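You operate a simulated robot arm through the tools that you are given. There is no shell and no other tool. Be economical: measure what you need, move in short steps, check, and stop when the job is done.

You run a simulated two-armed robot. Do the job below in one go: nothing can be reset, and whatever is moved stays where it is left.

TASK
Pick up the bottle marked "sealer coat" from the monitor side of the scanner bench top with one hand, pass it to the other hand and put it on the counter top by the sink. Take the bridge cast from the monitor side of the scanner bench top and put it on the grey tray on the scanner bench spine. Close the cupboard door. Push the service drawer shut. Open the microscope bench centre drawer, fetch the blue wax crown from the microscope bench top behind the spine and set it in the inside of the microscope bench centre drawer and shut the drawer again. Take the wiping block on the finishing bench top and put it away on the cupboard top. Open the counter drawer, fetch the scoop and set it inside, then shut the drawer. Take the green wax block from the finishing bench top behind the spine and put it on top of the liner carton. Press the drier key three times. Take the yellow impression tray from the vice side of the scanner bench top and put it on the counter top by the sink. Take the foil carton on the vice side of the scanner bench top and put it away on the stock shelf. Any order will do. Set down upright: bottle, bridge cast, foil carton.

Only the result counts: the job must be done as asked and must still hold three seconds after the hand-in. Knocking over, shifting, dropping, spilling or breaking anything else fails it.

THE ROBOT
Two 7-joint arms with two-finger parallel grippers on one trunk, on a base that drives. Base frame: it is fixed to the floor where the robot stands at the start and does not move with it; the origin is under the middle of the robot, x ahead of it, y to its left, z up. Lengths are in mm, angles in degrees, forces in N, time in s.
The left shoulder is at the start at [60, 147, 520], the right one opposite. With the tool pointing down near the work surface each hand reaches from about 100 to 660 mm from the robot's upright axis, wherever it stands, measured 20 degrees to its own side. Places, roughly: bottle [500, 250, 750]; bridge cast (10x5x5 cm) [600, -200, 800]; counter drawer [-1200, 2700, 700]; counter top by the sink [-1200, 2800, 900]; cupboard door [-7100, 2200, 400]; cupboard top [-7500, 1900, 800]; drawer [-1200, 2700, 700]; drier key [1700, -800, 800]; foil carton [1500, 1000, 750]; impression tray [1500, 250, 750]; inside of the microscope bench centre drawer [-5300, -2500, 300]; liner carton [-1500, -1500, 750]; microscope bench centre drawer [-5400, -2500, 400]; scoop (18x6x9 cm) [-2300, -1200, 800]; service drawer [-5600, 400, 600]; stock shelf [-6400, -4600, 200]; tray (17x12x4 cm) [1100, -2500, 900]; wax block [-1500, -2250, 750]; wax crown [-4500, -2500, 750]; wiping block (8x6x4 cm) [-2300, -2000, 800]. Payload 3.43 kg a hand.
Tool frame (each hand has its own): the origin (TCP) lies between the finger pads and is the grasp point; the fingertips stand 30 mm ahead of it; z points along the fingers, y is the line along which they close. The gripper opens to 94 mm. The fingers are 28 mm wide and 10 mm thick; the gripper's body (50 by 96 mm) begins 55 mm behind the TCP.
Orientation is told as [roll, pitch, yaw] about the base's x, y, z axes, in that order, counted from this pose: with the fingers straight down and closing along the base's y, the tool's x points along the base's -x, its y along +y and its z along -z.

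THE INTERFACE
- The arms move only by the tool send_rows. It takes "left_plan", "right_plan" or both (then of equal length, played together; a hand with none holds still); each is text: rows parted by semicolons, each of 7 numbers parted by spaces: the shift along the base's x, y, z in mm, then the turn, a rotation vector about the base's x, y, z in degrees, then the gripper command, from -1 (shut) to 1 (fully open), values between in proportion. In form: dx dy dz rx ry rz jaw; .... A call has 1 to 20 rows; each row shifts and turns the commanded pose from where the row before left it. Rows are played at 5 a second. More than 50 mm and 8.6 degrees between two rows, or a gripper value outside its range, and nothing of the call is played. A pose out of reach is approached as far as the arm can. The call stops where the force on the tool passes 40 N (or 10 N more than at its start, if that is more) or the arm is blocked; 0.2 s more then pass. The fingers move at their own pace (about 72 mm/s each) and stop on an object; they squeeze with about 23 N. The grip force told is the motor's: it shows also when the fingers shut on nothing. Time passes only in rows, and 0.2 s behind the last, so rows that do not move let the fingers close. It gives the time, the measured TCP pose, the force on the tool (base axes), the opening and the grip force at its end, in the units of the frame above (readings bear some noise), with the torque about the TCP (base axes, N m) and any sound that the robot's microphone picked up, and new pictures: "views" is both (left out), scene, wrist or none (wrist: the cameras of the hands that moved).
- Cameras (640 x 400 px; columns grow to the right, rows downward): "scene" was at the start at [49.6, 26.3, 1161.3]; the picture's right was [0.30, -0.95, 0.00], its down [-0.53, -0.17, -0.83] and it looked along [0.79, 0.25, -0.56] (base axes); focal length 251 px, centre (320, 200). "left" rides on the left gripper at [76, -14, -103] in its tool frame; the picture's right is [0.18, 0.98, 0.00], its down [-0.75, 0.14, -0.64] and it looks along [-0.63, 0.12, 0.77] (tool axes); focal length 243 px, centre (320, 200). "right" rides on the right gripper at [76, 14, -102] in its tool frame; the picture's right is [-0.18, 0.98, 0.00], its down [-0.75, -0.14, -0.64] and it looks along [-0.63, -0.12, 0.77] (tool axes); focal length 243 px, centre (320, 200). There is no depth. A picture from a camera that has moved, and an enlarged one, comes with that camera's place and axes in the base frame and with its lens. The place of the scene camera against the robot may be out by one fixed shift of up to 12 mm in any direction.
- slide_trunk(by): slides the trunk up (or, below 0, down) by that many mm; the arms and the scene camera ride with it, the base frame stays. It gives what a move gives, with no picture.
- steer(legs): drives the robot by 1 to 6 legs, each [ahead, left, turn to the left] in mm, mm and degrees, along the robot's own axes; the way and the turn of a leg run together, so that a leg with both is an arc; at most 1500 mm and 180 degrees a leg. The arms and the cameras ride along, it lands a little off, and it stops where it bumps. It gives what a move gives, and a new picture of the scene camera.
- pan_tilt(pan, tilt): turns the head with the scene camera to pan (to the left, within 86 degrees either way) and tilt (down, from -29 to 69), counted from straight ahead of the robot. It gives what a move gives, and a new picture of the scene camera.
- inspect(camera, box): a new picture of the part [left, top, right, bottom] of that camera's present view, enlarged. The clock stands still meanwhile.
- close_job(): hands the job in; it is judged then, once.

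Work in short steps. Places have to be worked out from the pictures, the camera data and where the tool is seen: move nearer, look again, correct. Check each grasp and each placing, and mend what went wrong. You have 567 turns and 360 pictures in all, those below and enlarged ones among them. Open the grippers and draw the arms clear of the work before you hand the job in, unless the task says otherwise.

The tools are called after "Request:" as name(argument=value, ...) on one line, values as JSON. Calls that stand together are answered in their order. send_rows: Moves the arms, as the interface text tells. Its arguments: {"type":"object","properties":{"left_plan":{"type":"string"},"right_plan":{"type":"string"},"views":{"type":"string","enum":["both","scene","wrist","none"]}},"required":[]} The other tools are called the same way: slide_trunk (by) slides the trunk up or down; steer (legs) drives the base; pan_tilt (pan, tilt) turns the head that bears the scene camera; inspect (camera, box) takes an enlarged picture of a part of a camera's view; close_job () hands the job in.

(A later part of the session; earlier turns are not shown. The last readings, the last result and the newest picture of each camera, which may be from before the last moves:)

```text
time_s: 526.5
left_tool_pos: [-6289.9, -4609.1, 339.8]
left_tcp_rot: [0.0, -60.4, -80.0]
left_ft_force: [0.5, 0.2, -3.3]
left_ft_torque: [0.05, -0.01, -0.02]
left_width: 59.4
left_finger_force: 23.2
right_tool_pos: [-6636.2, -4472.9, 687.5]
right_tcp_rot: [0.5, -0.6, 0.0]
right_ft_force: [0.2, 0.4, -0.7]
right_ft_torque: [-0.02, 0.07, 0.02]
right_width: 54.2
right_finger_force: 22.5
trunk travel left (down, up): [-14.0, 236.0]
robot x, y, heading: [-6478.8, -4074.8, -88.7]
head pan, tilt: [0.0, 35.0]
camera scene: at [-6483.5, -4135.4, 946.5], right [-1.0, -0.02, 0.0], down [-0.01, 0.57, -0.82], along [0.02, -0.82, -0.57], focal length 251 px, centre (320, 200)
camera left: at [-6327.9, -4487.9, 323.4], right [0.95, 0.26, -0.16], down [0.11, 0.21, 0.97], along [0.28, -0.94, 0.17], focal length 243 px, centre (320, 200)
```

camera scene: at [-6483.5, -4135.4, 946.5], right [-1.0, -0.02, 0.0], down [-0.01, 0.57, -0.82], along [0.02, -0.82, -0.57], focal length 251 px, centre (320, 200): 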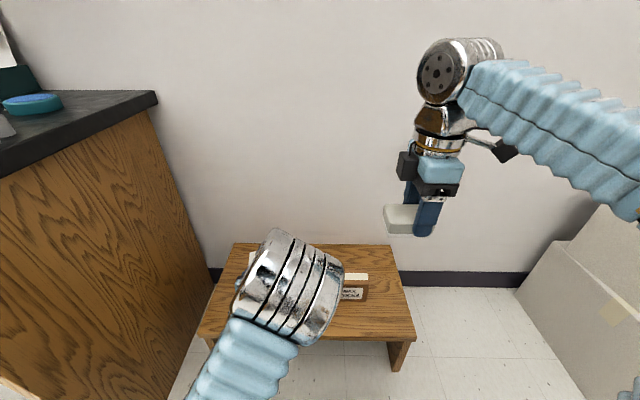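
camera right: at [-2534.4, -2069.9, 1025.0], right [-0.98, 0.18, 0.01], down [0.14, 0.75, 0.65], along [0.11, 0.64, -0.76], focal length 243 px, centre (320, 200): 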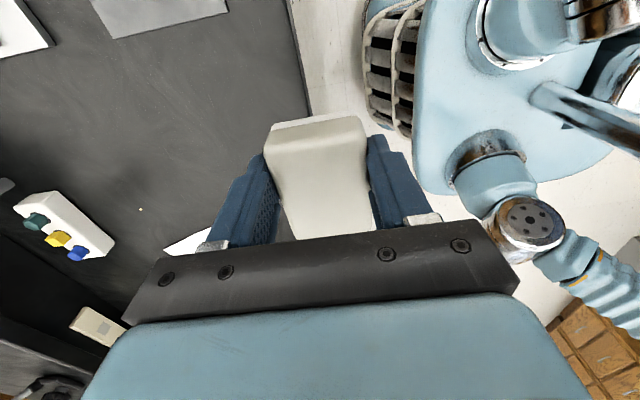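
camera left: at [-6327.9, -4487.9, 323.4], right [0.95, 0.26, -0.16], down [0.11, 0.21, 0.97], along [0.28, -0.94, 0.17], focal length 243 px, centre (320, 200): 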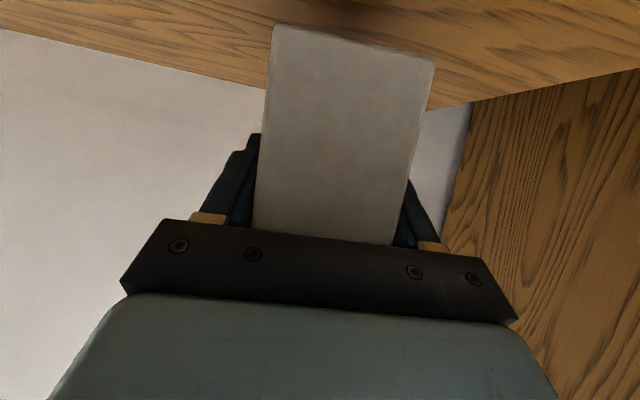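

The carton is over the shelf. I lower it to contact.

Request:
send_rows(left_plan="0 -3 -25 0 0 0 -1; 0 -3 -25 0 0 0 -1; 0 -2 -15 0 0 0 -1; 0 0 -8 0 0 0 -1; 0 0 -6 0 0 0 -1; 0 0 -5 0 0 0 -1; 0 0 -5 0 0 0 -1; 0 0 -5 0 0 0 -1; 0 0 -5 0 0 0 -1", views="wrist")

```text
time_s: 527.2
left_tool_pos: [-6291.1, -4620.4, 295.1]
left_tcp_rot: [-0.6, -61.7, -79.6]
left_ft_force: [0.2, 7.7, 24.5]
left_ft_torque: [0.77, -0.2, 0.06]
left_width: 59.4
left_finger_force: 23.0
right_tool_pos: [-6636.7, -4472.7, 689.3]
right_tcp_rot: [0.3, -0.6, 0.0]
right_ft_force: [-1.0, -0.1, -1.4]
right_ft_torque: [-0.01, 0.02, 0.02]
right_width: 54.2
right_finger_force: 23.4
trunk travel left (down, up): [-14.0, 236.0]
robot x, y, heading: [-6481.0, -4076.7, -88.6]
head pan, tilt: [0.0, 35.0]
stopped in row 3 (left hand): the force on the tool passed its limit at 66 N (the readings are from after the stop); the commanded pose is now the measured one
camera left: at [-6329.6, -4498.1, 277.6], right [0.95, 0.25, -0.17], down [0.11, 0.23, 0.97], along [0.28, -0.94, 0.19], focal length 243 px, centre (320, 200)
```

left: 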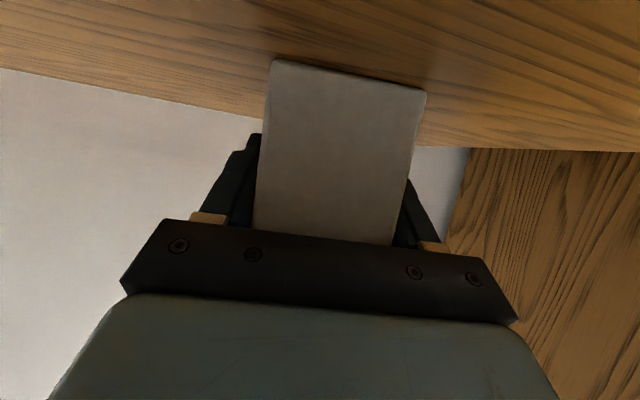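

Contact came earlier (z≈293) and the carton slid a little in the grip, so it's resting on the shelf. I ease off 1 mm and open gently.

Request:
send_rows(left_plan="0 0 2 0 0 0 -1; 0 0 0 0 0 0 -0.5; 0 0 0 0 0 0 0.3; 0 0 0 0 0 0 0.6; 0 0 0 0 0 0 1; 0 0 0 0 0 0 1; 0 0 0 0 0 0 1", views="wrist")

```text
time_s: 528.8
left_tool_pos: [-6290.8, -4617.9, 294.0]
left_tcp_rot: [-0.5, -61.3, -79.8]
left_ft_force: [-0.2, -0.2, -0.8]
left_ft_torque: [-0.04, 0.01, -0.04]
left_width: 94.3
left_finger_force: 0.0
right_tool_pos: [-6636.1, -4471.9, 687.4]
right_tcp_rot: [0.4, -0.7, 0.0]
right_ft_force: [0.6, -0.6, -0.7]
right_ft_torque: [0.02, 0.01, -0.01]
right_width: 54.4
right_finger_force: 22.8
trunk travel left (down, up): [-14.0, 236.0]
robot x, y, heading: [-6481.8, -4075.8, -88.9]
head pan, tilt: [0.0, 35.0]
camera left: at [-6329.3, -4497.0, 277.3], right [0.95, 0.26, -0.17], down [0.11, 0.22, 0.97], along [0.28, -0.94, 0.19], focal length 243 px, centre (320, 200)
```

left: 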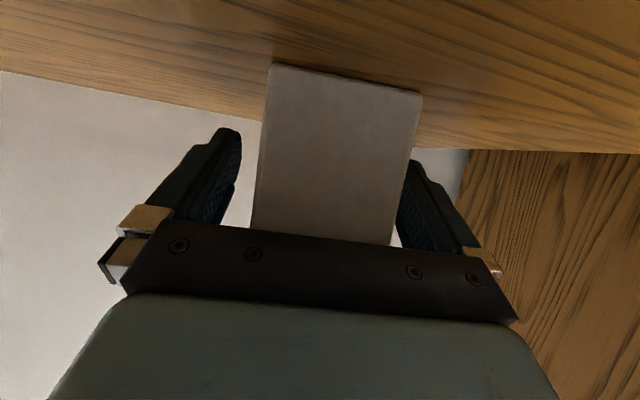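

It stands free. I centre the hand (+5 mm in x) and withdraw straight back.

Request:
send_rows(left_plan="6 1 0 0 0 0 1; -5 28 2 0 0 0 1; -5 28 2 0 0 0 1; -5 28 2 0 0 0 1; -5 28 2 0 0 0 1; 0 20 40 0 0 0 1; 0 20 40 0 0 0 1", views="both")

```text
time_s: 530.4
left_tool_pos: [-6334.8, -4554.3, 370.8]
left_tcp_rot: [-0.3, -61.3, -79.9]
left_ft_force: [0.2, -1.0, -0.1]
left_ft_torque: [0.01, 0.0, -0.01]
left_width: 93.6
left_finger_force: 0.1
left hand out of reach, approached as far as the arm can: row 4, 5, 6, 7
right_tool_pos: [-6636.5, -4472.8, 688.8]
right_tcp_rot: [0.4, -0.7, -0.1]
right_ft_force: [-1.0, 0.0, -1.5]
right_ft_torque: [0.01, 0.03, 0.0]
right_width: 54.6
right_finger_force: 23.0
trunk travel left (down, up): [-14.0, 236.0]
robot x, y, heading: [-6478.4, -4077.7, -88.9]
head pan, tilt: [0.0, 35.0]
camera scene: at [-6483.6, -4135.4, 946.4], right [-1.0, -0.02, 0.0], down [-0.01, 0.57, -0.82], along [0.02, -0.82, -0.57], focal length 251 px, centre (320, 200)
camera left: at [-6373.8, -4432.7, 353.1], right [0.95, 0.26, -0.16], down [0.11, 0.22, 0.97], along [0.29, -0.94, 0.18], focal length 243 px, centre (320, 200)
```

scene: 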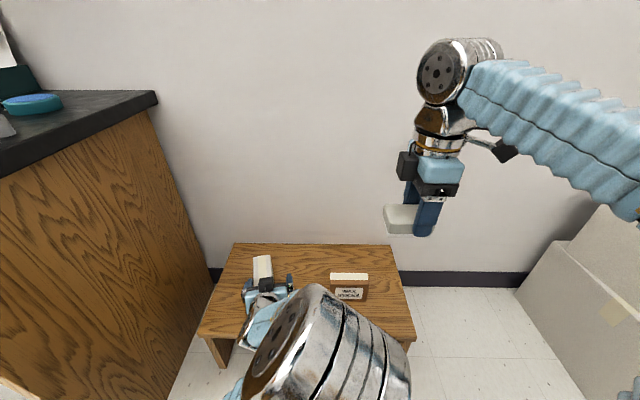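
left: 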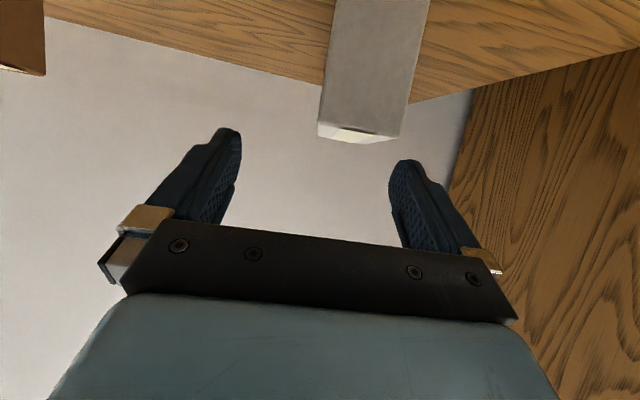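

The carton stands upright on the shelf. I drive back and bring the left hand up; then check the shelf from a distance.

Request:
steer(legs=[[-350, 0, 0]])

Request:
send_rows(left_plan="8 0 40 -8.4 0 0 1; 8 0 40 -8.4 0 0 1; 8 0 40 -8.4 0 0 1; 8 0 40 -8.4 0 0 1; 8 0 40 -8.4 0 0 1; 8 0 40 -8.4 0 0 1; 8 0 40 -8.4 0 0 1; 5 0 20 0 0 0 1", views="none")

Request:
inspect(camera="scene", box=[160, 170, 480, 350])

```text
time_s: 532.6
left_tool_pos: [-6339.5, -4210.7, 371.2]
left_tcp_rot: [-0.3, -61.4, -79.3]
left_ft_force: [-0.5, 0.5, -0.4]
left_ft_torque: [0.01, 0.01, -0.02]
left_width: 94.0
left_finger_force: 0.1
right_tool_pos: [-6641.0, -4130.3, 686.6]
right_tcp_rot: [0.5, -0.6, 0.3]
right_ft_force: [0.6, 0.4, -1.5]
right_ft_torque: [0.05, 0.01, 0.01]
right_width: 54.4
right_finger_force: 22.9
trunk travel left (down, up): [-14.0, 236.0]
robot x, y, heading: [-6484.3, -3731.9, -88.4]
head pan, tilt: [0.0, 35.0]
camera scene: at [-6490.8, -3792.0, 946.5], right [-1.0, -0.03, 0.0], down [-0.01, 0.57, -0.82], along [0.02, -0.82, -0.57], focal length 251 px, centre (320, 200)
```

scene: 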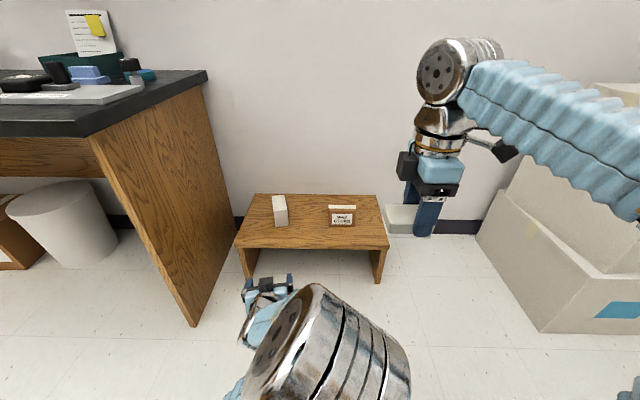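

```text
time_s: 534.4
left_tool_pos: [-6288.0, -4239.9, 673.9]
left_tcp_rot: [-162.5, -59.0, 80.1]
left_ft_force: [-0.1, 0.3, -0.2]
left_ft_torque: [0.0, 0.0, -0.01]
left_width: 94.0
left_finger_force: 0.0
left hand out of reach, approached as far as the arm can: row 1, 2, 3
right_tool_pos: [-6641.3, -4131.4, 687.1]
right_tcp_rot: [0.4, -0.6, 0.3]
right_ft_force: [-0.1, -0.1, -0.8]
right_ft_torque: [0.01, 0.01, 0.01]
right_width: 54.4
right_finger_force: 23.0
trunk travel left (down, up): [-14.0, 236.0]
robot x, y, heading: [-6487.9, -3734.9, -88.8]
head pan, tilt: [0.0, 35.0]
```

```text
2.00 times, centred on (320, 260) of scene
camera zoom: at [-6490.8, -3792.1, 946.5], right [-1.0, -0.03, 0.0], down [-0.01, 0.57, -0.82], along [0.02, -0.82, -0.57], focal length 502 px, centre (320, 80)
```

zoom: 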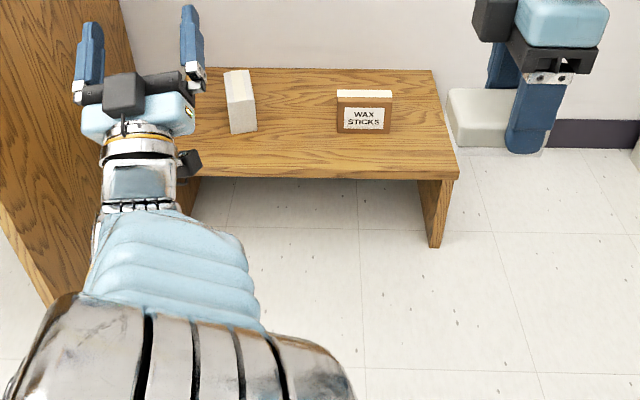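

The foil carton stands well. I turned the left hand the wrong way (fingers now up); I rotate it back through 119° to upright.

Request:
send_rows(left_plan="0 0 0 8.4 0 0 1; 0 0 0 8.4 0 0 1; 0 0 0 8.4 0 0 1; 0 0 0 8.4 0 0 1; 0 0 0 8.4 0 0 1; 0 0 0 8.4 0 0 1; 0 0 0 8.4 0 0 1; 5 5 0 8.4 0 0 1; 5 5 3 8.4 0 0 1; 5 5 3 8.4 0 0 1; 5 5 3 8.4 0 0 1; 5 5 3 8.4 0 0 1; 5 5 3 8.4 0 0 1; 5 5 3 8.4 0 0 1", views="scene")

```text
time_s: 537.4
left_tool_pos: [-6254.9, -4203.0, 691.9]
left_tcp_rot: [8.7, -2.8, -85.0]
left_ft_force: [-1.0, -0.2, 0.5]
left_ft_torque: [-0.02, 0.02, 0.0]
left_width: 94.0
left_finger_force: 0.1
right_tool_pos: [-6642.5, -4130.7, 689.3]
right_tcp_rot: [0.4, -0.6, 0.2]
right_ft_force: [0.7, 0.2, -0.8]
right_ft_torque: [-0.01, 0.03, -0.01]
right_width: 54.4
right_finger_force: 22.7
trunk travel left (down, up): [-14.0, 236.0]
robot x, y, heading: [-6489.7, -3735.6, -88.7]
head pan, tilt: [0.0, 35.0]
camera scene: at [-6490.7, -3791.9, 946.5], right [-1.0, -0.03, 0.0], down [-0.01, 0.57, -0.82], along [0.02, -0.82, -0.57], focal length 251 px, centre (320, 200)
```

scene: 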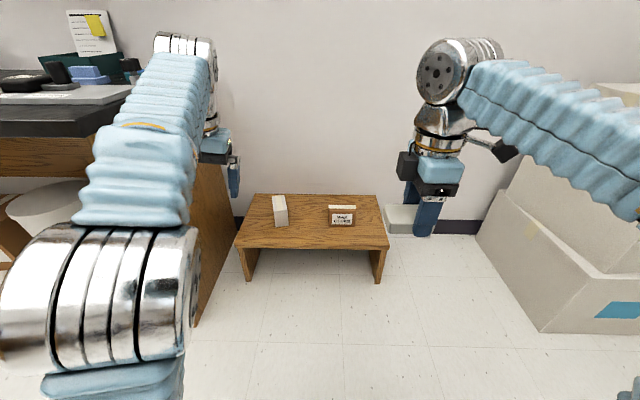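

I straighten the left hand, raise the trunk half-way, and drive to the west side of the microscope bench.

Request:
send_rows(left_plan="5 10 0 1 4.45 -1.85 1; 5 10 0 1 4.45 -1.85 1; 5 20 0 0 0 0 1; 5 30 0 0 0 0 1; 5 30 0 0 0 0 1", views="none")

Request:
steer(legs=[[-300, 0, 0], [0, 0, 88.5]])

Request:
pan_tilt(pan=25, tilt=20)

```text
time_s: 538.6
left_tool_pos: [-6229.5, -4101.8, 688.1]
left_tcp_rot: [-0.1, -0.3, -88.3]
left_ft_force: [0.3, 0.2, 0.5]
left_ft_torque: [0.06, 0.0, 0.01]
left_width: 93.8
left_finger_force: 0.2
right_tool_pos: [-6641.3, -4131.7, 687.7]
right_tcp_rot: [0.3, -0.6, 0.3]
right_ft_force: [0.0, 0.9, -1.9]
right_ft_torque: [0.01, -0.02, 0.01]
right_width: 54.2
right_finger_force: 23.0
trunk travel left (down, up): [-14.0, 236.0]
robot x, y, heading: [-6487.3, -3733.6, -88.5]
head pan, tilt: [0.0, 35.0]
```

```text
time_s: 544.5
left_tool_pos: [-6126.8, -3174.0, 687.4]
left_tcp_rot: [-0.1, -0.4, 1.8]
left_ft_force: [0.2, -1.1, -1.1]
left_ft_torque: [-0.01, -0.02, 0.01]
left_width: 93.8
left_finger_force: 0.1
right_tool_pos: [-6096.8, -3586.4, 687.9]
right_tcp_rot: [0.4, -0.6, 90.5]
right_ft_force: [-1.0, 0.1, -1.3]
right_ft_torque: [-0.02, -0.04, 0.01]
right_width: 54.4
right_finger_force: 22.8
trunk travel left (down, up): [-14.0, 236.0]
robot x, y, heading: [-6493.1, -3428.3, 1.6]
head pan, tilt: [0.0, 35.0]
camera scene: at [-6441.0, -3432.4, 946.5], right [0.03, -1.0, 0.0], down [-0.57, -0.02, -0.82], along [0.82, 0.02, -0.57], focal length 251 px, centre (320, 200)
```

scene: 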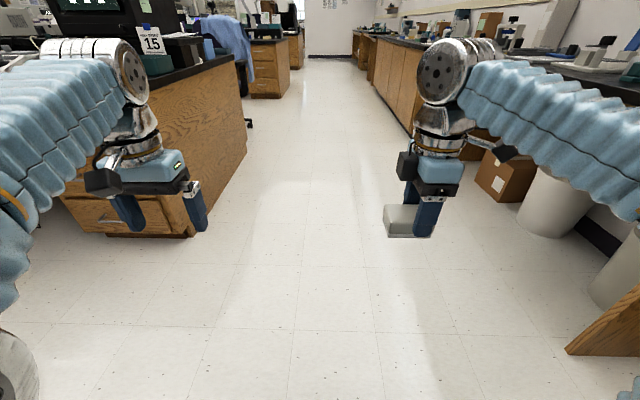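

```text
time_s: 545.4
left_tool_pos: [-6127.4, -3174.6, 688.3]
left_tcp_rot: [-0.1, -0.5, 1.9]
left_ft_force: [-0.8, -0.5, 0.8]
left_ft_torque: [0.01, 0.0, 0.0]
left_width: 94.1
left_finger_force: 0.0
right_tool_pos: [-6095.7, -3586.1, 687.5]
right_tcp_rot: [0.3, -0.6, 90.6]
right_ft_force: [-0.1, -0.3, -0.3]
right_ft_torque: [0.0, -0.03, -0.04]
right_width: 54.3
right_finger_force: 23.1
trunk travel left (down, up): [-14.0, 236.0]
robot x, y, heading: [-6492.5, -3433.6, 1.8]
head pan, tilt: [25.0, 20.0]
camera scene: at [-6445.8, -3393.2, 970.3], right [0.45, -0.89, 0.0], down [-0.31, -0.15, -0.94], along [0.84, 0.42, -0.34], focal length 251 px, centre (320, 200)
```

scene: 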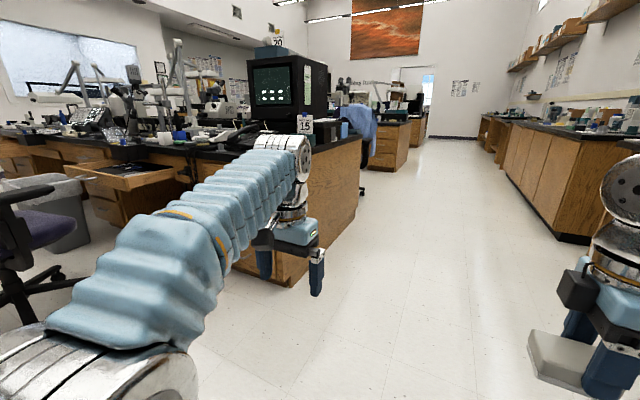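

I see the bench's SW corner at about (-5440,-2700), and a drawer already open further north (the service drawer, near a chair). I move across from the pedestal at y≈-2500.

Request:
steer(legs=[[200, 850, -1.8]])

Request:
pan_tilt(pan=0, tilt=30)

```text
time_s: 550.1
left_tool_pos: [-5938.0, -2314.4, 689.6]
left_tcp_rot: [-0.1, -0.4, 0.8]
left_ft_force: [-0.6, 0.4, 0.2]
left_ft_torque: [0.01, 0.01, -0.02]
left_width: 93.8
left_finger_force: 0.1
right_tool_pos: [-5916.0, -2725.8, 687.7]
right_tcp_rot: [0.4, -0.6, 89.4]
right_ft_force: [0.2, -0.4, -1.9]
right_ft_torque: [-0.02, 0.02, 0.02]
right_width: 54.1
right_finger_force: 22.9
trunk travel left (down, up): [-14.0, 236.0]
robot x, y, heading: [-6308.0, -2570.1, 0.5]
head pan, tilt: [25.0, 20.0]
camera scene: at [-6261.8, -2526.1, 970.4], right [0.43, -0.9, 0.0], down [-0.31, -0.15, -0.94], along [0.85, 0.4, -0.34], focal length 251 px, centre (320, 200)
```

scene: 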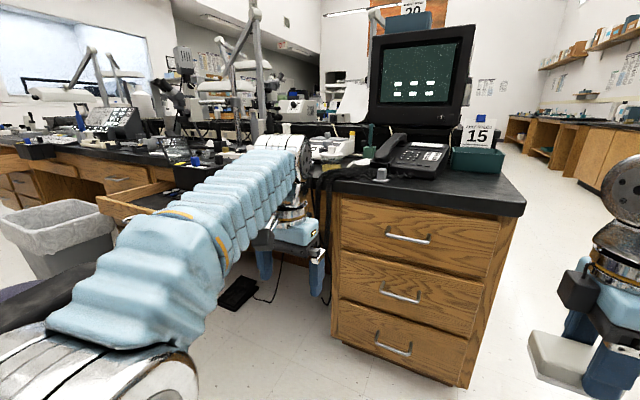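

```text
time_s: 551.0
left_tool_pos: [-5938.3, -2313.8, 689.7]
left_tcp_rot: [-0.1, -0.4, 0.7]
left_ft_force: [0.9, -0.1, -0.3]
left_ft_torque: [-0.01, -0.01, -0.01]
left_width: 94.1
left_finger_force: 0.1
right_tool_pos: [-5915.7, -2724.8, 688.5]
right_tcp_rot: [0.4, -0.6, 89.4]
right_ft_force: [0.3, -0.3, -1.2]
right_ft_torque: [-0.02, -0.02, 0.04]
right_width: 54.7
right_finger_force: 22.9
trunk travel left (down, up): [-14.0, 236.0]
robot x, y, heading: [-6312.4, -2568.2, 0.4]
head pan, tilt: [0.0, 30.0]
camera scene: at [-6255.4, -2565.3, 954.3], right [0.01, -1.0, 0.0], down [-0.5, 0.0, -0.87], along [0.87, 0.01, -0.5], focal length 251 px, centre (320, 200)
```

scene: 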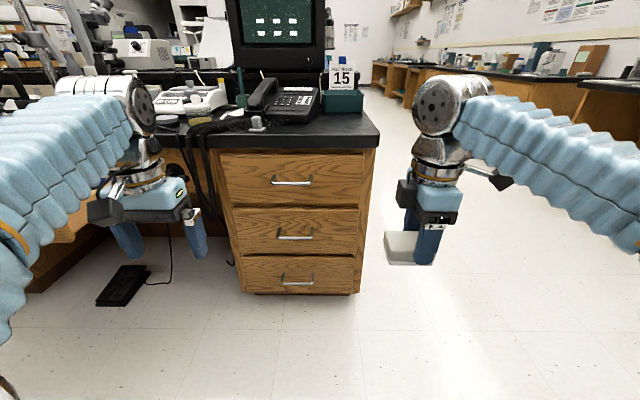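

The pedestal's middle drawer handle is near (-5480,-2467,350). I turn the left hand -90° in yaw, then tilt forward while lowering.

Request:
send_rows(left_plan="5 -8 -5 0 0 -8.2 1; 5 -8 -5 0 0 -8.2 1; 5 -8 -5 0 0 -8.2 1; 5 -8 -5 0 0 -8.2 1; 5 -8 -5 0 0 -8.2 1; 5 -8 -5 0 0 -8.2 1; 5 -8 -5 0 0 -8.2 1; 5 -8 -5 0 0 -8.2 1; 5 -8 -5 0 0 -8.2 1; 5 -8 -5 0 0 -8.2 1; 5 -8 -5 0 0 -8.2 1", views="none")

Request:
send_rows(left_plan="8 0 -24 0 -8.2 0 1; 8 0 -24 0 -8.2 0 1; 8 0 -24 0 -8.2 0 1; 8 0 -24 0 -8.2 0 1; 8 0 -24 0 -8.2 0 1; 8 0 -24 0 -8.2 0 1; 8 0 -24 0 -8.2 0 1; 8 0 -24 0 -8.2 0 1; 8 0 -24 0 -8.2 0 1; 8 0 -24 0 -8.2 0 1; 8 0 -24 0 -8 0 1", views="both")

```text
time_s: 553.4
left_tool_pos: [-5882.8, -2401.5, 635.2]
left_tcp_rot: [0.0, -0.4, -89.5]
left_ft_force: [0.2, 0.4, 0.2]
left_ft_torque: [0.01, -0.02, 0.05]
left_width: 93.9
left_finger_force: 0.0
right_tool_pos: [-5916.5, -2726.2, 688.2]
right_tcp_rot: [0.4, -0.6, 89.4]
right_ft_force: [-0.1, -0.7, -1.2]
right_ft_torque: [-0.04, -0.01, 0.01]
right_width: 54.4
right_finger_force: 23.5
trunk travel left (down, up): [-14.0, 236.0]
robot x, y, heading: [-6310.7, -2565.9, 0.4]
head pan, tilt: [0.0, 30.0]
```

```text
time_s: 555.8
left_tool_pos: [-5784.2, -2402.7, 373.2]
left_tcp_rot: [90.0, -0.4, -90.4]
left_ft_force: [0.1, -0.4, 0.3]
left_ft_torque: [0.0, 0.0, 0.0]
left_width: 93.9
left_finger_force: 0.0
left hand out of reach, approached as far as the arm can: row 9
right_tool_pos: [-5916.4, -2725.4, 689.0]
right_tcp_rot: [0.4, -0.6, 89.4]
right_ft_force: [-0.4, 0.4, -1.6]
right_ft_torque: [-0.01, 0.0, -0.01]
right_width: 54.1
right_finger_force: 22.9
trunk travel left (down, up): [-14.0, 236.0]
robot x, y, heading: [-6310.9, -2562.3, 0.4]
head pan, tilt: [0.0, 30.0]
camera scene: at [-6255.6, -2565.4, 954.4], right [0.01, -1.0, 0.0], down [-0.5, 0.0, -0.87], along [0.87, 0.01, -0.5], focal length 251 px, centre (320, 200)
camera left: at [-5887.4, -2327.4, 357.9], right [0.0, 0.19, 0.98], down [-0.65, -0.75, 0.15], along [0.76, -0.63, 0.12], focal length 243 px, centre (320, 200)
```

scene: 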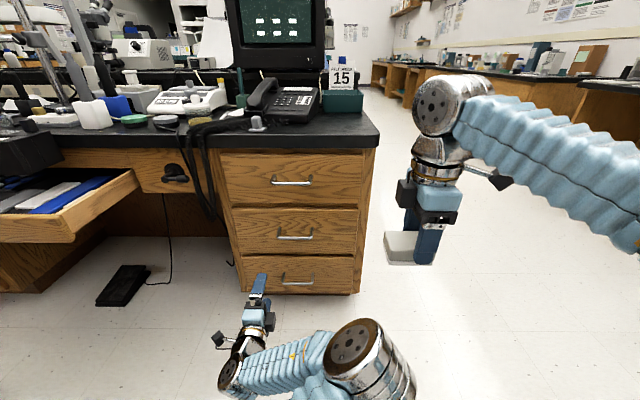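
left: 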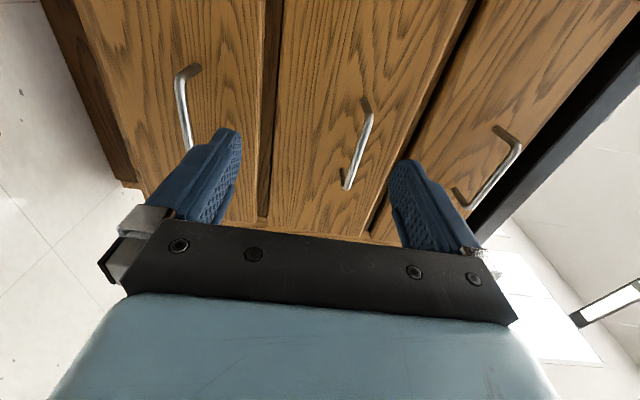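

Triangulating gives the middle bar at x≈-5590, y -2407…-2543, z≈433. I align the hand in y and z, then drive closer.

Request:
send_rows(left_plan="0 -18 15 0 0 0 1; 0 -18 15 0 0 0 1; 0 -18 15 0 0 0 1; 0 -16 15 0 0 0 1", views="none")

Request:
steer(legs=[[120, 0, 0]])

Request:
send_rows(left_plan="0 0 0 0 0 0 1", views="wrist")

```text
time_s: 556.8
left_tool_pos: [-5784.0, -2474.6, 431.0]
left_tcp_rot: [89.9, -0.5, -90.2]
left_ft_force: [0.1, 0.3, -0.5]
left_ft_torque: [-0.03, -0.02, -0.05]
left_width: 94.2
left_finger_force: 0.1
right_tool_pos: [-5915.5, -2726.5, 688.1]
right_tcp_rot: [0.4, -0.6, 89.4]
right_ft_force: [0.1, 0.5, -1.2]
right_ft_torque: [-0.03, -0.03, 0.01]
right_width: 54.4
right_finger_force: 22.7
trunk travel left (down, up): [-14.0, 236.0]
robot x, y, heading: [-6309.8, -2568.4, 0.4]
head pan, tilt: [0.0, 30.0]
```

```text
time_s: 558.0
left_tool_pos: [-5663.8, -2470.7, 430.9]
left_tcp_rot: [89.8, -0.4, -90.0]
left_ft_force: [-0.2, -0.5, -0.3]
left_ft_torque: [0.04, 0.0, 0.01]
left_width: 94.1
left_finger_force: 0.1
right_tool_pos: [-5793.6, -2722.1, 688.3]
right_tcp_rot: [0.5, -0.6, 89.7]
right_ft_force: [0.3, -0.4, -2.5]
right_ft_torque: [-0.02, -0.03, 0.01]
right_width: 54.5
right_finger_force: 22.7
trunk travel left (down, up): [-14.0, 236.0]
robot x, y, heading: [-6191.3, -2564.5, 0.8]
head pan, tilt: [0.0, 30.0]
camera scene: at [-6133.8, -2563.7, 954.3], right [0.01, -1.0, 0.0], down [-0.5, -0.01, -0.87], along [0.87, 0.01, -0.5], focal length 251 px, centre (320, 200)
```

scene: 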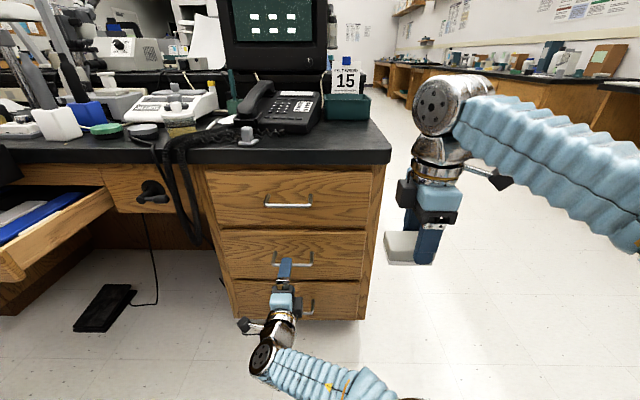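

```text
time_s: 558.4
left_tool_pos: [-5663.4, -2471.6, 430.1]
left_tcp_rot: [89.9, -0.5, -89.9]
left_ft_force: [0.0, 0.3, 0.2]
left_ft_torque: [-0.03, 0.02, -0.01]
left_width: 94.2
left_finger_force: 0.1
right_tool_pos: [-5792.9, -2722.1, 688.3]
right_tcp_rot: [0.5, -0.6, 89.6]
right_ft_force: [0.4, 0.9, -1.1]
right_ft_torque: [-0.05, 0.0, -0.03]
right_width: 54.5
right_finger_force: 22.7
trunk travel left (down, up): [-14.0, 236.0]
robot x, y, heading: [-6188.2, -2565.3, 0.8]
head pan, tilt: [0.0, 30.0]
camera left: at [-5767.7, -2395.5, 415.9], right [0.0, 0.19, 0.98], down [-0.64, -0.75, 0.15], along [0.77, -0.63, 0.12], focal length 243 px, centre (320, 200)
```

left: 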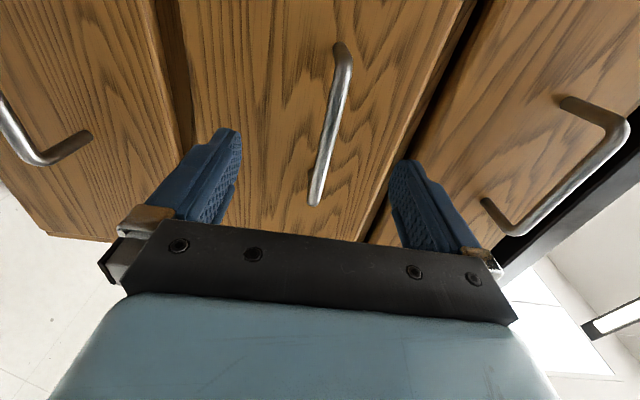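

The bar lies between the fingers, about 75 mm ahead at z≈439. I advance 66 mm and close.

Request:
send_rows(left_plan="16 -5 4 0 0 0 1; 17 -5 4 0 0 0 1; 17 0 0 0 0 0 1; 17 0 0 0 0 0 1; 0 0 0 0 0 0 -1; 0 0 0 0 0 0 -1; 0 0 0 0 0 0 -1; 0 0 0 0 0 0 -1; 0 0 0 0 0 0 -1", views="wrist")

```text
time_s: 560.4
left_tool_pos: [-5598.4, -2481.1, 435.6]
left_tcp_rot: [89.5, -0.5, -89.9]
left_ft_force: [-5.2, -3.8, -33.5]
left_ft_torque: [0.59, -0.39, 0.09]
left_width: 15.5
left_finger_force: 44.6
right_tool_pos: [-5792.7, -2723.1, 686.9]
right_tcp_rot: [0.5, -0.5, 89.6]
right_ft_force: [0.5, 0.1, -1.5]
right_ft_torque: [-0.03, -0.04, 0.01]
right_width: 54.5
right_finger_force: 22.8
trunk travel left (down, up): [-14.0, 236.0]
robot x, y, heading: [-6192.4, -2564.5, 0.8]
head pan, tilt: [0.0, 30.0]
camera left: at [-5702.2, -2405.5, 421.9], right [0.01, 0.19, 0.98], down [-0.64, -0.75, 0.15], along [0.77, -0.63, 0.12], focal length 243 px, centre (320, 200)
```

left: 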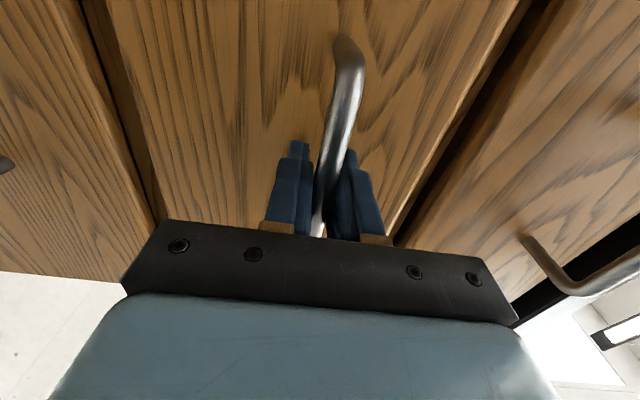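

Bar gripped; I relieve the vertical load by 3 mm and pull by driving back.

Request:
send_rows(left_plan="0 0 -4 0 0 0 -1; 0 0 0 0 0 0 -1", views="none")

Request:
steer(legs=[[-150, 0, 0], [-130, 0, 0]])

```text
time_s: 561.0
left_tool_pos: [-5596.6, -2480.7, 436.2]
left_tcp_rot: [89.9, -0.5, -90.0]
left_ft_force: [-32.2, -3.6, -14.9]
left_ft_torque: [0.7, -0.15, -0.11]
left_width: 15.4
left_finger_force: 45.1
right_tool_pos: [-5794.2, -2722.7, 688.9]
right_tcp_rot: [0.4, -0.6, 89.7]
right_ft_force: [0.1, 0.7, -1.2]
right_ft_torque: [-0.06, -0.03, -0.01]
right_width: 54.4
right_finger_force: 22.6
trunk travel left (down, up): [-14.0, 236.0]
robot x, y, heading: [-6193.4, -2562.8, 0.7]
head pan, tilt: [0.0, 30.0]
```

```text
time_s: 563.4
left_tool_pos: [-5883.8, -2480.3, 435.8]
left_tcp_rot: [89.9, -0.4, -89.5]
left_ft_force: [-1.3, -0.1, 1.2]
left_ft_torque: [0.49, 0.01, 0.23]
left_width: 15.2
left_finger_force: 45.2
right_tool_pos: [-6079.1, -2727.9, 688.4]
right_tcp_rot: [0.5, -0.7, 89.6]
right_ft_force: [-0.9, -0.4, -0.9]
right_ft_torque: [-0.04, 0.02, -0.01]
right_width: 54.5
right_finger_force: 22.7
trunk travel left (down, up): [-14.0, 236.0]
robot x, y, heading: [-6472.9, -2569.2, 0.6]
head pan, tilt: [0.0, 30.0]
stopped in leg 2: the force on the tool passed its limit at 46 N (the readings are from after the stop); the commanded pose is now the measured one
camera scene: at [-6419.5, -2567.6, 954.3], right [0.01, -1.0, 0.0], down [-0.5, -0.01, -0.87], along [0.87, 0.01, -0.5], focal length 251 px, centre (320, 200)
```

scene: 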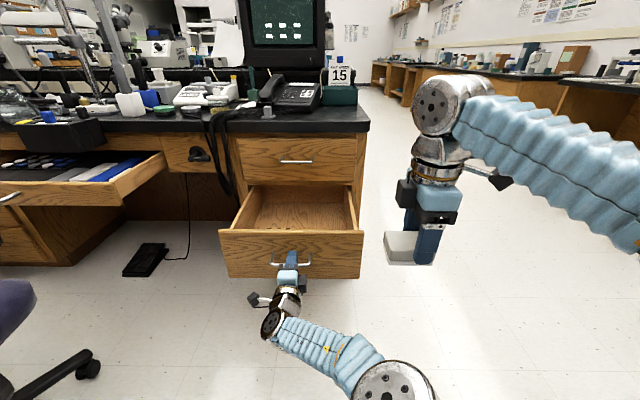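

The drawer is fully open. I release, back off and bring the left hand upright again.

Request:
send_rows(left_plan="0 0 0 0 0 0 1; 0 0 0 0 0 0 1; 0 0 0 0 0 0 1; 0 0 0 0 0 0 1", views="none")

Request:
steer(legs=[[-200, 0, -0.6]])

Request:
send_rows(left_plan="-5 0 24 0 8.2 0 1; -5 0 24 0 8.2 0 1; -5 0 24 0 8.2 0 1; -5 0 24 0 8.2 0 1; -5 0 24 0 8.2 0 1; -5 0 24 0 8.2 0 1; -5 0 24 0 8.2 0 1; -5 0 24 0 8.2 0 1; -5 0 24 0 8.2 0 1; -5 0 24 0 8.2 0 1; -5 0 24 0 8 0 1", views="none")

Request:
send_rows(left_plan="-8 8 0 0 0 8.2 1; -8 8 0 0 0 8.2 1; -8 8 0 0 0 8.2 1; -8 8 0 0 0 8.2 1; -8 8 0 0 0 8.2 1; -8 8 0 0 0 8.2 1; -8 8 0 0 0 8.2 1; -8 8 0 0 0 8.2 1; -8 8 0 0 0 8.2 1; -8 8 0 0 0 8.2 1; -8 8 0 0 0 8 1", views="none")

```text
time_s: 564.4
left_tool_pos: [-5883.9, -2480.0, 434.4]
left_tcp_rot: [89.9, -0.5, -89.5]
left_ft_force: [-0.9, 0.4, 0.2]
left_ft_torque: [-0.01, 0.02, -0.04]
left_width: 94.2
left_finger_force: 0.0
right_tool_pos: [-6079.8, -2727.1, 688.5]
right_tcp_rot: [0.4, -0.6, 89.5]
right_ft_force: [0.0, -0.4, -0.6]
right_ft_torque: [-0.04, 0.0, 0.02]
right_width: 54.4
right_finger_force: 22.7
trunk travel left (down, up): [-14.0, 236.0]
robot x, y, heading: [-6469.9, -2567.0, 0.5]
head pan, tilt: [0.0, 30.0]
```

```text
time_s: 566.0
left_tool_pos: [-6077.2, -2490.0, 435.8]
left_tcp_rot: [89.8, -0.6, -90.4]
left_ft_force: [-0.6, -0.2, -0.3]
left_ft_torque: [0.01, 0.01, -0.01]
left_width: 94.1
left_finger_force: 0.1
right_tool_pos: [-6276.0, -2734.5, 687.3]
right_tcp_rot: [0.4, -0.6, 88.8]
right_ft_force: [0.4, -1.2, -1.4]
right_ft_torque: [-0.02, -0.01, 0.02]
right_width: 54.4
right_finger_force: 22.3
trunk travel left (down, up): [-14.0, 236.0]
robot x, y, heading: [-6667.8, -2567.3, -0.2]
head pan, tilt: [0.0, 30.0]
camera scene: at [-6614.4, -2569.4, 954.3], right [0.0, -1.0, 0.0], down [-0.5, 0.0, -0.87], along [0.87, 0.0, -0.5], focal length 251 px, centre (320, 200)
```

scene: 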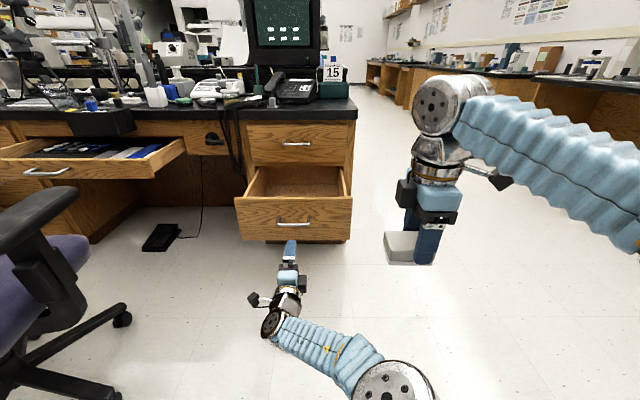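

```text
time_s: 568.4
left_tool_pos: [-6142.9, -2493.4, 687.2]
left_tcp_rot: [0.0, -0.3, -89.7]
left_ft_force: [0.3, 0.2, 0.2]
left_ft_torque: [-0.01, -0.03, -0.01]
left_width: 94.2
left_finger_force: 0.0
left hand out of reach, approached as far as the arm can: row 11
right_tool_pos: [-6277.2, -2734.1, 688.6]
right_tcp_rot: [0.4, -0.5, 88.7]
right_ft_force: [0.3, 0.0, -1.5]
right_ft_torque: [-0.02, -0.02, -0.01]
right_width: 54.4
right_finger_force: 22.8
trunk travel left (down, up): [-14.0, 236.0]
robot x, y, heading: [-6671.6, -2569.4, -0.4]
head pan, tilt: [0.0, 30.0]
```

```text
time_s: 570.8
left_tool_pos: [-6230.3, -2402.0, 691.9]
left_tcp_rot: [0.0, -0.4, 0.5]
left_ft_force: [-0.3, 0.5, 0.1]
left_ft_torque: [0.01, 0.03, -0.02]
left_width: 93.8
left_finger_force: 0.0
right_tool_pos: [-6277.7, -2734.5, 688.4]
right_tcp_rot: [0.6, -0.6, 88.9]
right_ft_force: [-0.2, 0.3, -1.8]
right_ft_torque: [-0.01, 0.01, 0.0]
right_width: 54.3
right_finger_force: 22.9
trunk travel left (down, up): [-14.0, 236.0]
robot x, y, heading: [-6669.8, -2568.8, -0.2]
head pan, tilt: [0.0, 30.0]
```

I raise the trunk and go to the bench's south end (the chair blocks the east side) to find the crown.

Request:
slide_trunk(by=235)

Request:
steer(legs=[[0, -780, 0], [1400, 0, 0], [880, 0, 0], [0, 0, 90]])

Request:
pan_tilt(pan=5, tilt=25)

```text
time_s: 573.3
left_tool_pos: [-6230.6, -2401.6, 926.9]
left_tcp_rot: [0.0, -0.4, 0.4]
left_ft_force: [-0.1, -0.3, -0.9]
left_ft_torque: [-0.02, 0.01, 0.01]
left_width: 94.1
left_finger_force: 0.1
right_tool_pos: [-6277.5, -2734.2, 923.6]
right_tcp_rot: [0.5, -0.6, 88.8]
right_ft_force: [0.1, 0.4, -0.9]
right_ft_torque: [0.02, 0.0, -0.01]
right_width: 54.6
right_finger_force: 22.8
trunk travel left (down, up): [-249.0, 1.0]
robot x, y, heading: [-6670.1, -2567.4, 0.0]
head pan, tilt: [0.0, 30.0]
```

```text
time_s: 592.5
left_tool_pos: [-4543.4, -2924.8, 926.7]
left_tcp_rot: [-0.1, -0.3, 94.0]
left_ft_force: [-0.5, -0.2, 0.3]
left_ft_torque: [0.0, -0.01, -0.02]
left_width: 93.8
left_finger_force: 0.0
right_tool_pos: [-4208.4, -2950.1, 923.5]
right_tcp_rot: [0.5, -0.7, -177.8]
right_ft_force: [0.3, 0.0, -1.1]
right_ft_torque: [0.05, -0.02, -0.02]
right_width: 54.1
right_finger_force: 23.1
trunk travel left (down, up): [-249.0, 1.0]
robot x, y, heading: [-4346.3, -3352.2, 93.5]
head pan, tilt: [0.0, 30.0]
camera scene: at [-4358.1, -3292.6, 1189.3], right [1.0, 0.06, 0.0], down [0.03, -0.5, -0.87], along [-0.05, 0.86, -0.5], focal length 251 px, centre (320, 200)
```

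scene: 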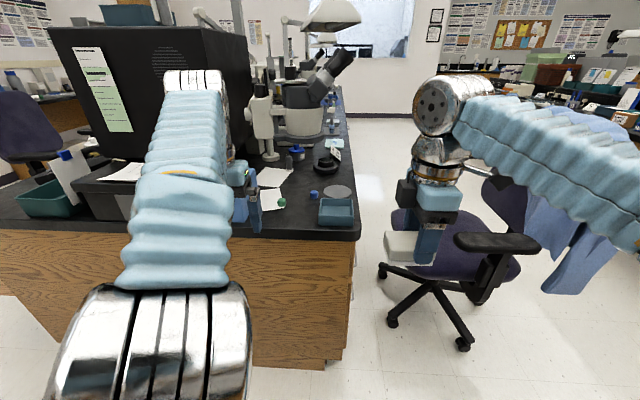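

```text
time_s: 593.2
left_tool_pos: [-4543.9, -2924.6, 927.1]
left_tcp_rot: [0.0, -0.4, 94.1]
left_ft_force: [-1.1, -0.6, -0.1]
left_ft_torque: [-0.02, 0.01, -0.04]
left_width: 94.1
left_finger_force: 0.0
right_tool_pos: [-4208.7, -2950.7, 924.0]
right_tcp_rot: [0.5, -0.5, -177.7]
right_ft_force: [0.6, 0.2, -1.4]
right_ft_torque: [0.0, 0.01, 0.03]
right_width: 54.1
right_finger_force: 23.3
trunk travel left (down, up): [-249.0, 1.0]
robot x, y, heading: [-4350.0, -3353.3, 93.5]
head pan, tilt: [5.0, 25.0]
camera scene: at [-4366.2, -3291.7, 1197.3], right [0.99, 0.15, 0.0], down [0.06, -0.42, -0.91], along [-0.13, 0.9, -0.42], focal length 251 px, centre (320, 200)
```

scene: 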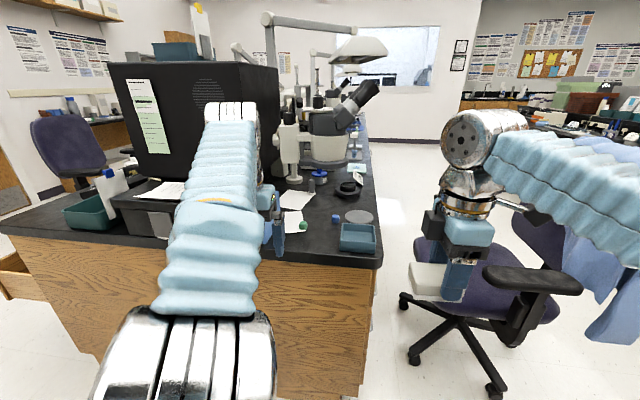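

I enlarge the bench end to find the blue wax crown.

Request:
inspect(camera="scene", box=[260, 140, 400, 260])

```text
3.33 times, centred on (330, 200) of scene
camera zoom: at [-4366.2, -3291.7, 1197.3], right [0.99, 0.15, 0.0], down [0.06, -0.42, -0.91], along [-0.13, 0.9, -0.42], focal length 837 px, centre (287, 200)
```

zoom: 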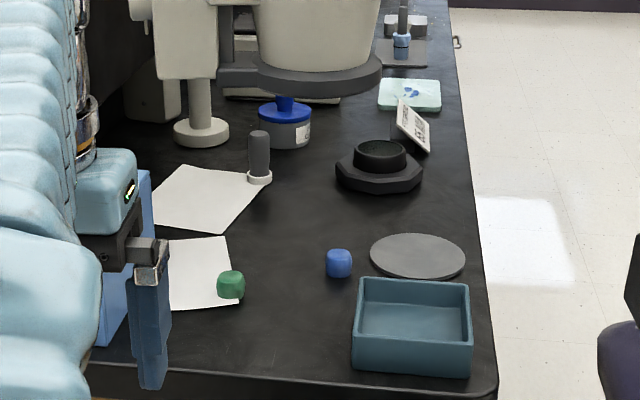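

The blue crown is at about (-4421,-2549), a green one beside it. I draw the right hand in a bit and drive up to the bench end.

Request:
send_rows(right_plan="0 -30 0 0 0 0 -1; 0 -30 0 0 0 0 -1; 0 -20 0 0 0 0 -1", views="none")

Request:
steer(legs=[[0, -20, -3.5], [270, 0, 0]])

```text
time_s: 594.0
left_tool_pos: [-4544.1, -2924.5, 926.2]
left_tcp_rot: [-0.1, -0.4, 94.0]
left_ft_force: [0.0, -0.6, -0.7]
left_ft_torque: [-0.03, -0.01, -0.01]
left_width: 94.0
left_finger_force: 0.0
right_tool_pos: [-4209.8, -3031.4, 923.9]
right_tcp_rot: [0.4, -0.6, -177.7]
right_ft_force: [-0.4, 0.4, -1.7]
right_ft_torque: [0.01, -0.05, 0.01]
right_width: 54.3
right_finger_force: 22.7
trunk travel left (down, up): [-249.0, 1.0]
robot x, y, heading: [-4348.0, -3349.2, 93.7]
head pan, tilt: [5.0, 25.0]
```

```text
time_s: 596.2
left_tool_pos: [-4494.2, -2668.8, 925.4]
left_tcp_rot: [-0.4, 0.8, 90.5]
left_ft_force: [2.7, -10.8, -2.3]
left_ft_torque: [0.92, 0.21, 0.04]
left_width: 94.0
left_finger_force: 0.0
right_tool_pos: [-4169.1, -2791.2, 922.6]
right_tcp_rot: [0.5, -0.5, 178.8]
right_ft_force: [0.6, 0.1, -0.6]
right_ft_torque: [0.01, -0.04, 0.0]
right_width: 54.4
right_finger_force: 22.9
trunk travel left (down, up): [-249.0, 1.0]
robot x, y, heading: [-4329.5, -3102.4, 90.1]
head pan, tilt: [5.0, 25.0]
stopped in leg 2: the force on the tool passed its limit at 113 N (the readings are from after the stop); the commanded pose is now the measured one
camera scene: at [-4341.5, -3043.1, 1197.4], right [1.0, 0.09, 0.0], down [0.04, -0.42, -0.91], along [-0.08, 0.9, -0.42], focal length 251 px, centre (320, 200)
```

scene: 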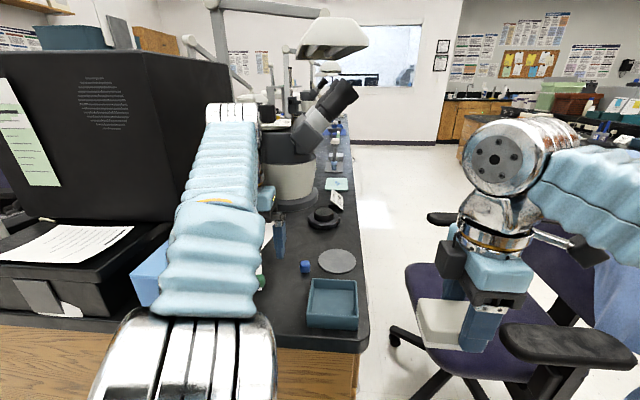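

The left hand bumped something (113 N). I back it off and look at what it touched.

Request:
send_rows(left_plan="0 -20 0 0 0 0 1; 0 -20 0 0 0 0 1; 0 -20 0 0 0 0 1", views="both")

Request:
pan_tilt(pan=25, tilt=25)

```text
time_s: 597.0
left_tool_pos: [-4493.8, -2728.4, 921.7]
left_tcp_rot: [-0.3, 0.8, 90.5]
left_ft_force: [-0.2, 0.4, 0.6]
left_ft_torque: [0.01, -0.01, -0.03]
left_width: 94.0
left_finger_force: 0.1
right_tool_pos: [-4170.7, -2789.8, 923.3]
right_tcp_rot: [0.5, -0.7, 178.9]
right_ft_force: [-0.7, 0.1, -1.6]
right_ft_torque: [-0.03, -0.02, -0.02]
right_width: 54.5
right_finger_force: 22.8
trunk travel left (down, up): [-249.0, 1.0]
robot x, y, heading: [-4333.0, -3102.7, 89.8]
head pan, tilt: [5.0, 25.0]
camera scene: at [-4341.8, -3041.8, 1197.3], right [1.0, 0.09, 0.0], down [0.04, -0.42, -0.91], along [-0.08, 0.9, -0.42], focal length 251 px, centre (320, 200)
camera left: at [-4482.6, -2804.4, 1026.1], right [-0.98, -0.19, 0.0], down [-0.15, 0.76, 0.63], along [-0.12, 0.62, -0.78], focal length 243 px, centre (320, 200)
```

scene: 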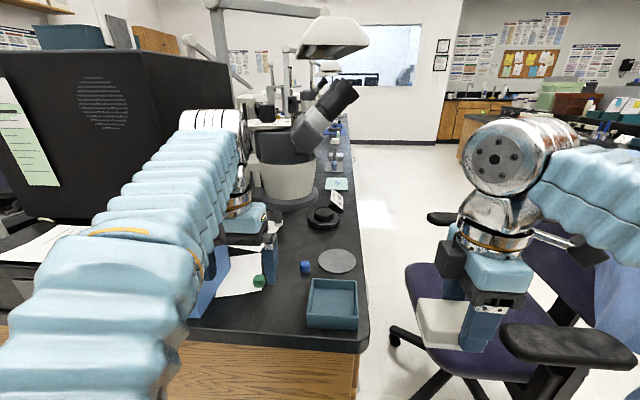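
left: 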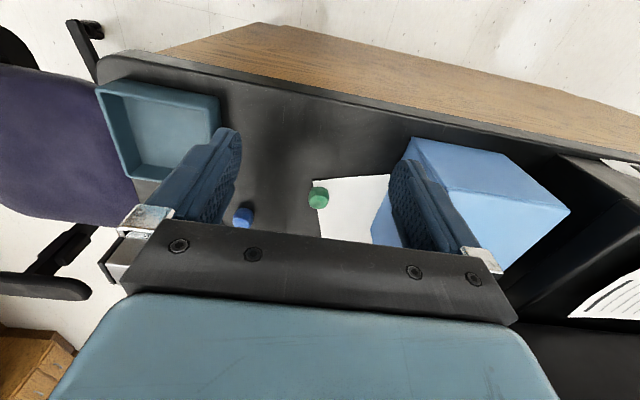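

```text
time_s: 597.9
left_tool_pos: [-4494.5, -2729.4, 922.8]
left_tcp_rot: [-0.4, 0.8, 90.4]
left_ft_force: [0.2, -0.6, -0.9]
left_ft_torque: [0.0, 0.0, 0.02]
left_width: 94.0
left_finger_force: 0.0
right_tool_pos: [-4169.3, -2791.3, 923.7]
right_tcp_rot: [0.5, -0.5, 178.7]
right_ft_force: [0.7, 0.0, -1.5]
right_ft_torque: [0.01, -0.02, 0.02]
right_width: 54.4
right_finger_force: 23.0
trunk travel left (down, up): [-249.0, 1.0]
robot x, y, heading: [-4328.5, -3103.3, 89.9]
head pan, tilt: [25.0, 25.0]
camera scene: at [-4372.7, -3050.2, 1197.3], right [0.91, 0.42, 0.0], down [0.18, -0.38, -0.91], along [-0.38, 0.82, -0.42], focal length 251 px, centre (320, 200)
```

scene: 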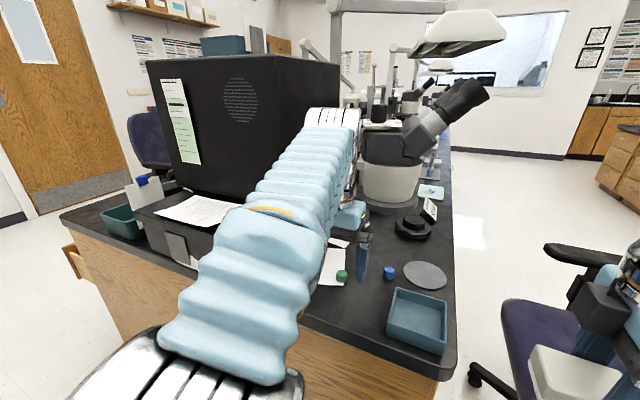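

The crowns did not move. To see what stood in the hand's way I withdraw the left hand further and look again.

Request:
send_rows(left_plan="0 -30 0 0 0 0 1; -10 -30 0 0 0 0 1; -20 -20 0 0 0 0 1; -30 0 0 0 0 0 1; -30 0 0 0 0 0 1", views="none")

Request:
pan_tilt(pan=10, tilt=20)

```text
time_s: 599.1
left_tool_pos: [-4586.3, -2808.5, 926.4]
left_tcp_rot: [-0.3, 0.8, 90.4]
left_ft_force: [0.2, -0.4, 0.4]
left_ft_torque: [0.02, -0.03, 0.0]
left_width: 94.1
left_finger_force: 0.0
right_tool_pos: [-4169.5, -2789.5, 924.2]
right_tcp_rot: [0.5, -0.7, 178.9]
right_ft_force: [-0.1, 0.4, -1.2]
right_ft_torque: [0.02, -0.03, 0.01]
right_width: 54.3
right_finger_force: 22.9
trunk travel left (down, up): [-249.0, 1.0]
robot x, y, heading: [-4329.0, -3107.2, 90.2]
head pan, tilt: [25.0, 25.0]
```

```text
time_s: 599.8
left_tool_pos: [-4585.8, -2808.1, 926.3]
left_tcp_rot: [-0.4, 0.8, 90.4]
left_ft_force: [-0.4, 0.2, 0.0]
left_ft_torque: [0.03, 0.01, 0.03]
left_width: 93.9
left_finger_force: 0.0
right_tool_pos: [-4170.3, -2790.4, 923.2]
right_tcp_rot: [0.4, -0.5, 178.8]
right_ft_force: [-0.3, 0.3, -1.2]
right_ft_torque: [0.0, 0.0, 0.0]
right_width: 54.5
right_finger_force: 22.9
trunk travel left (down, up): [-249.0, 1.0]
robot x, y, heading: [-4327.9, -3104.2, 90.3]
head pan, tilt: [10.0, 20.0]
camera scene: at [-4350.0, -3042.1, 1205.4], right [0.98, 0.17, 0.0], down [0.06, -0.34, -0.94], along [-0.16, 0.93, -0.34], focal length 251 px, centre (320, 200)
```

scene: 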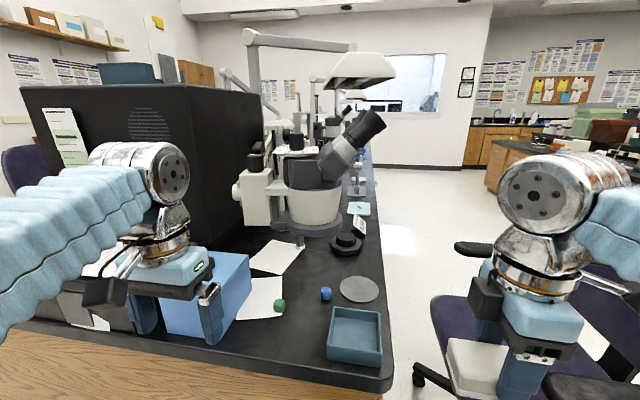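

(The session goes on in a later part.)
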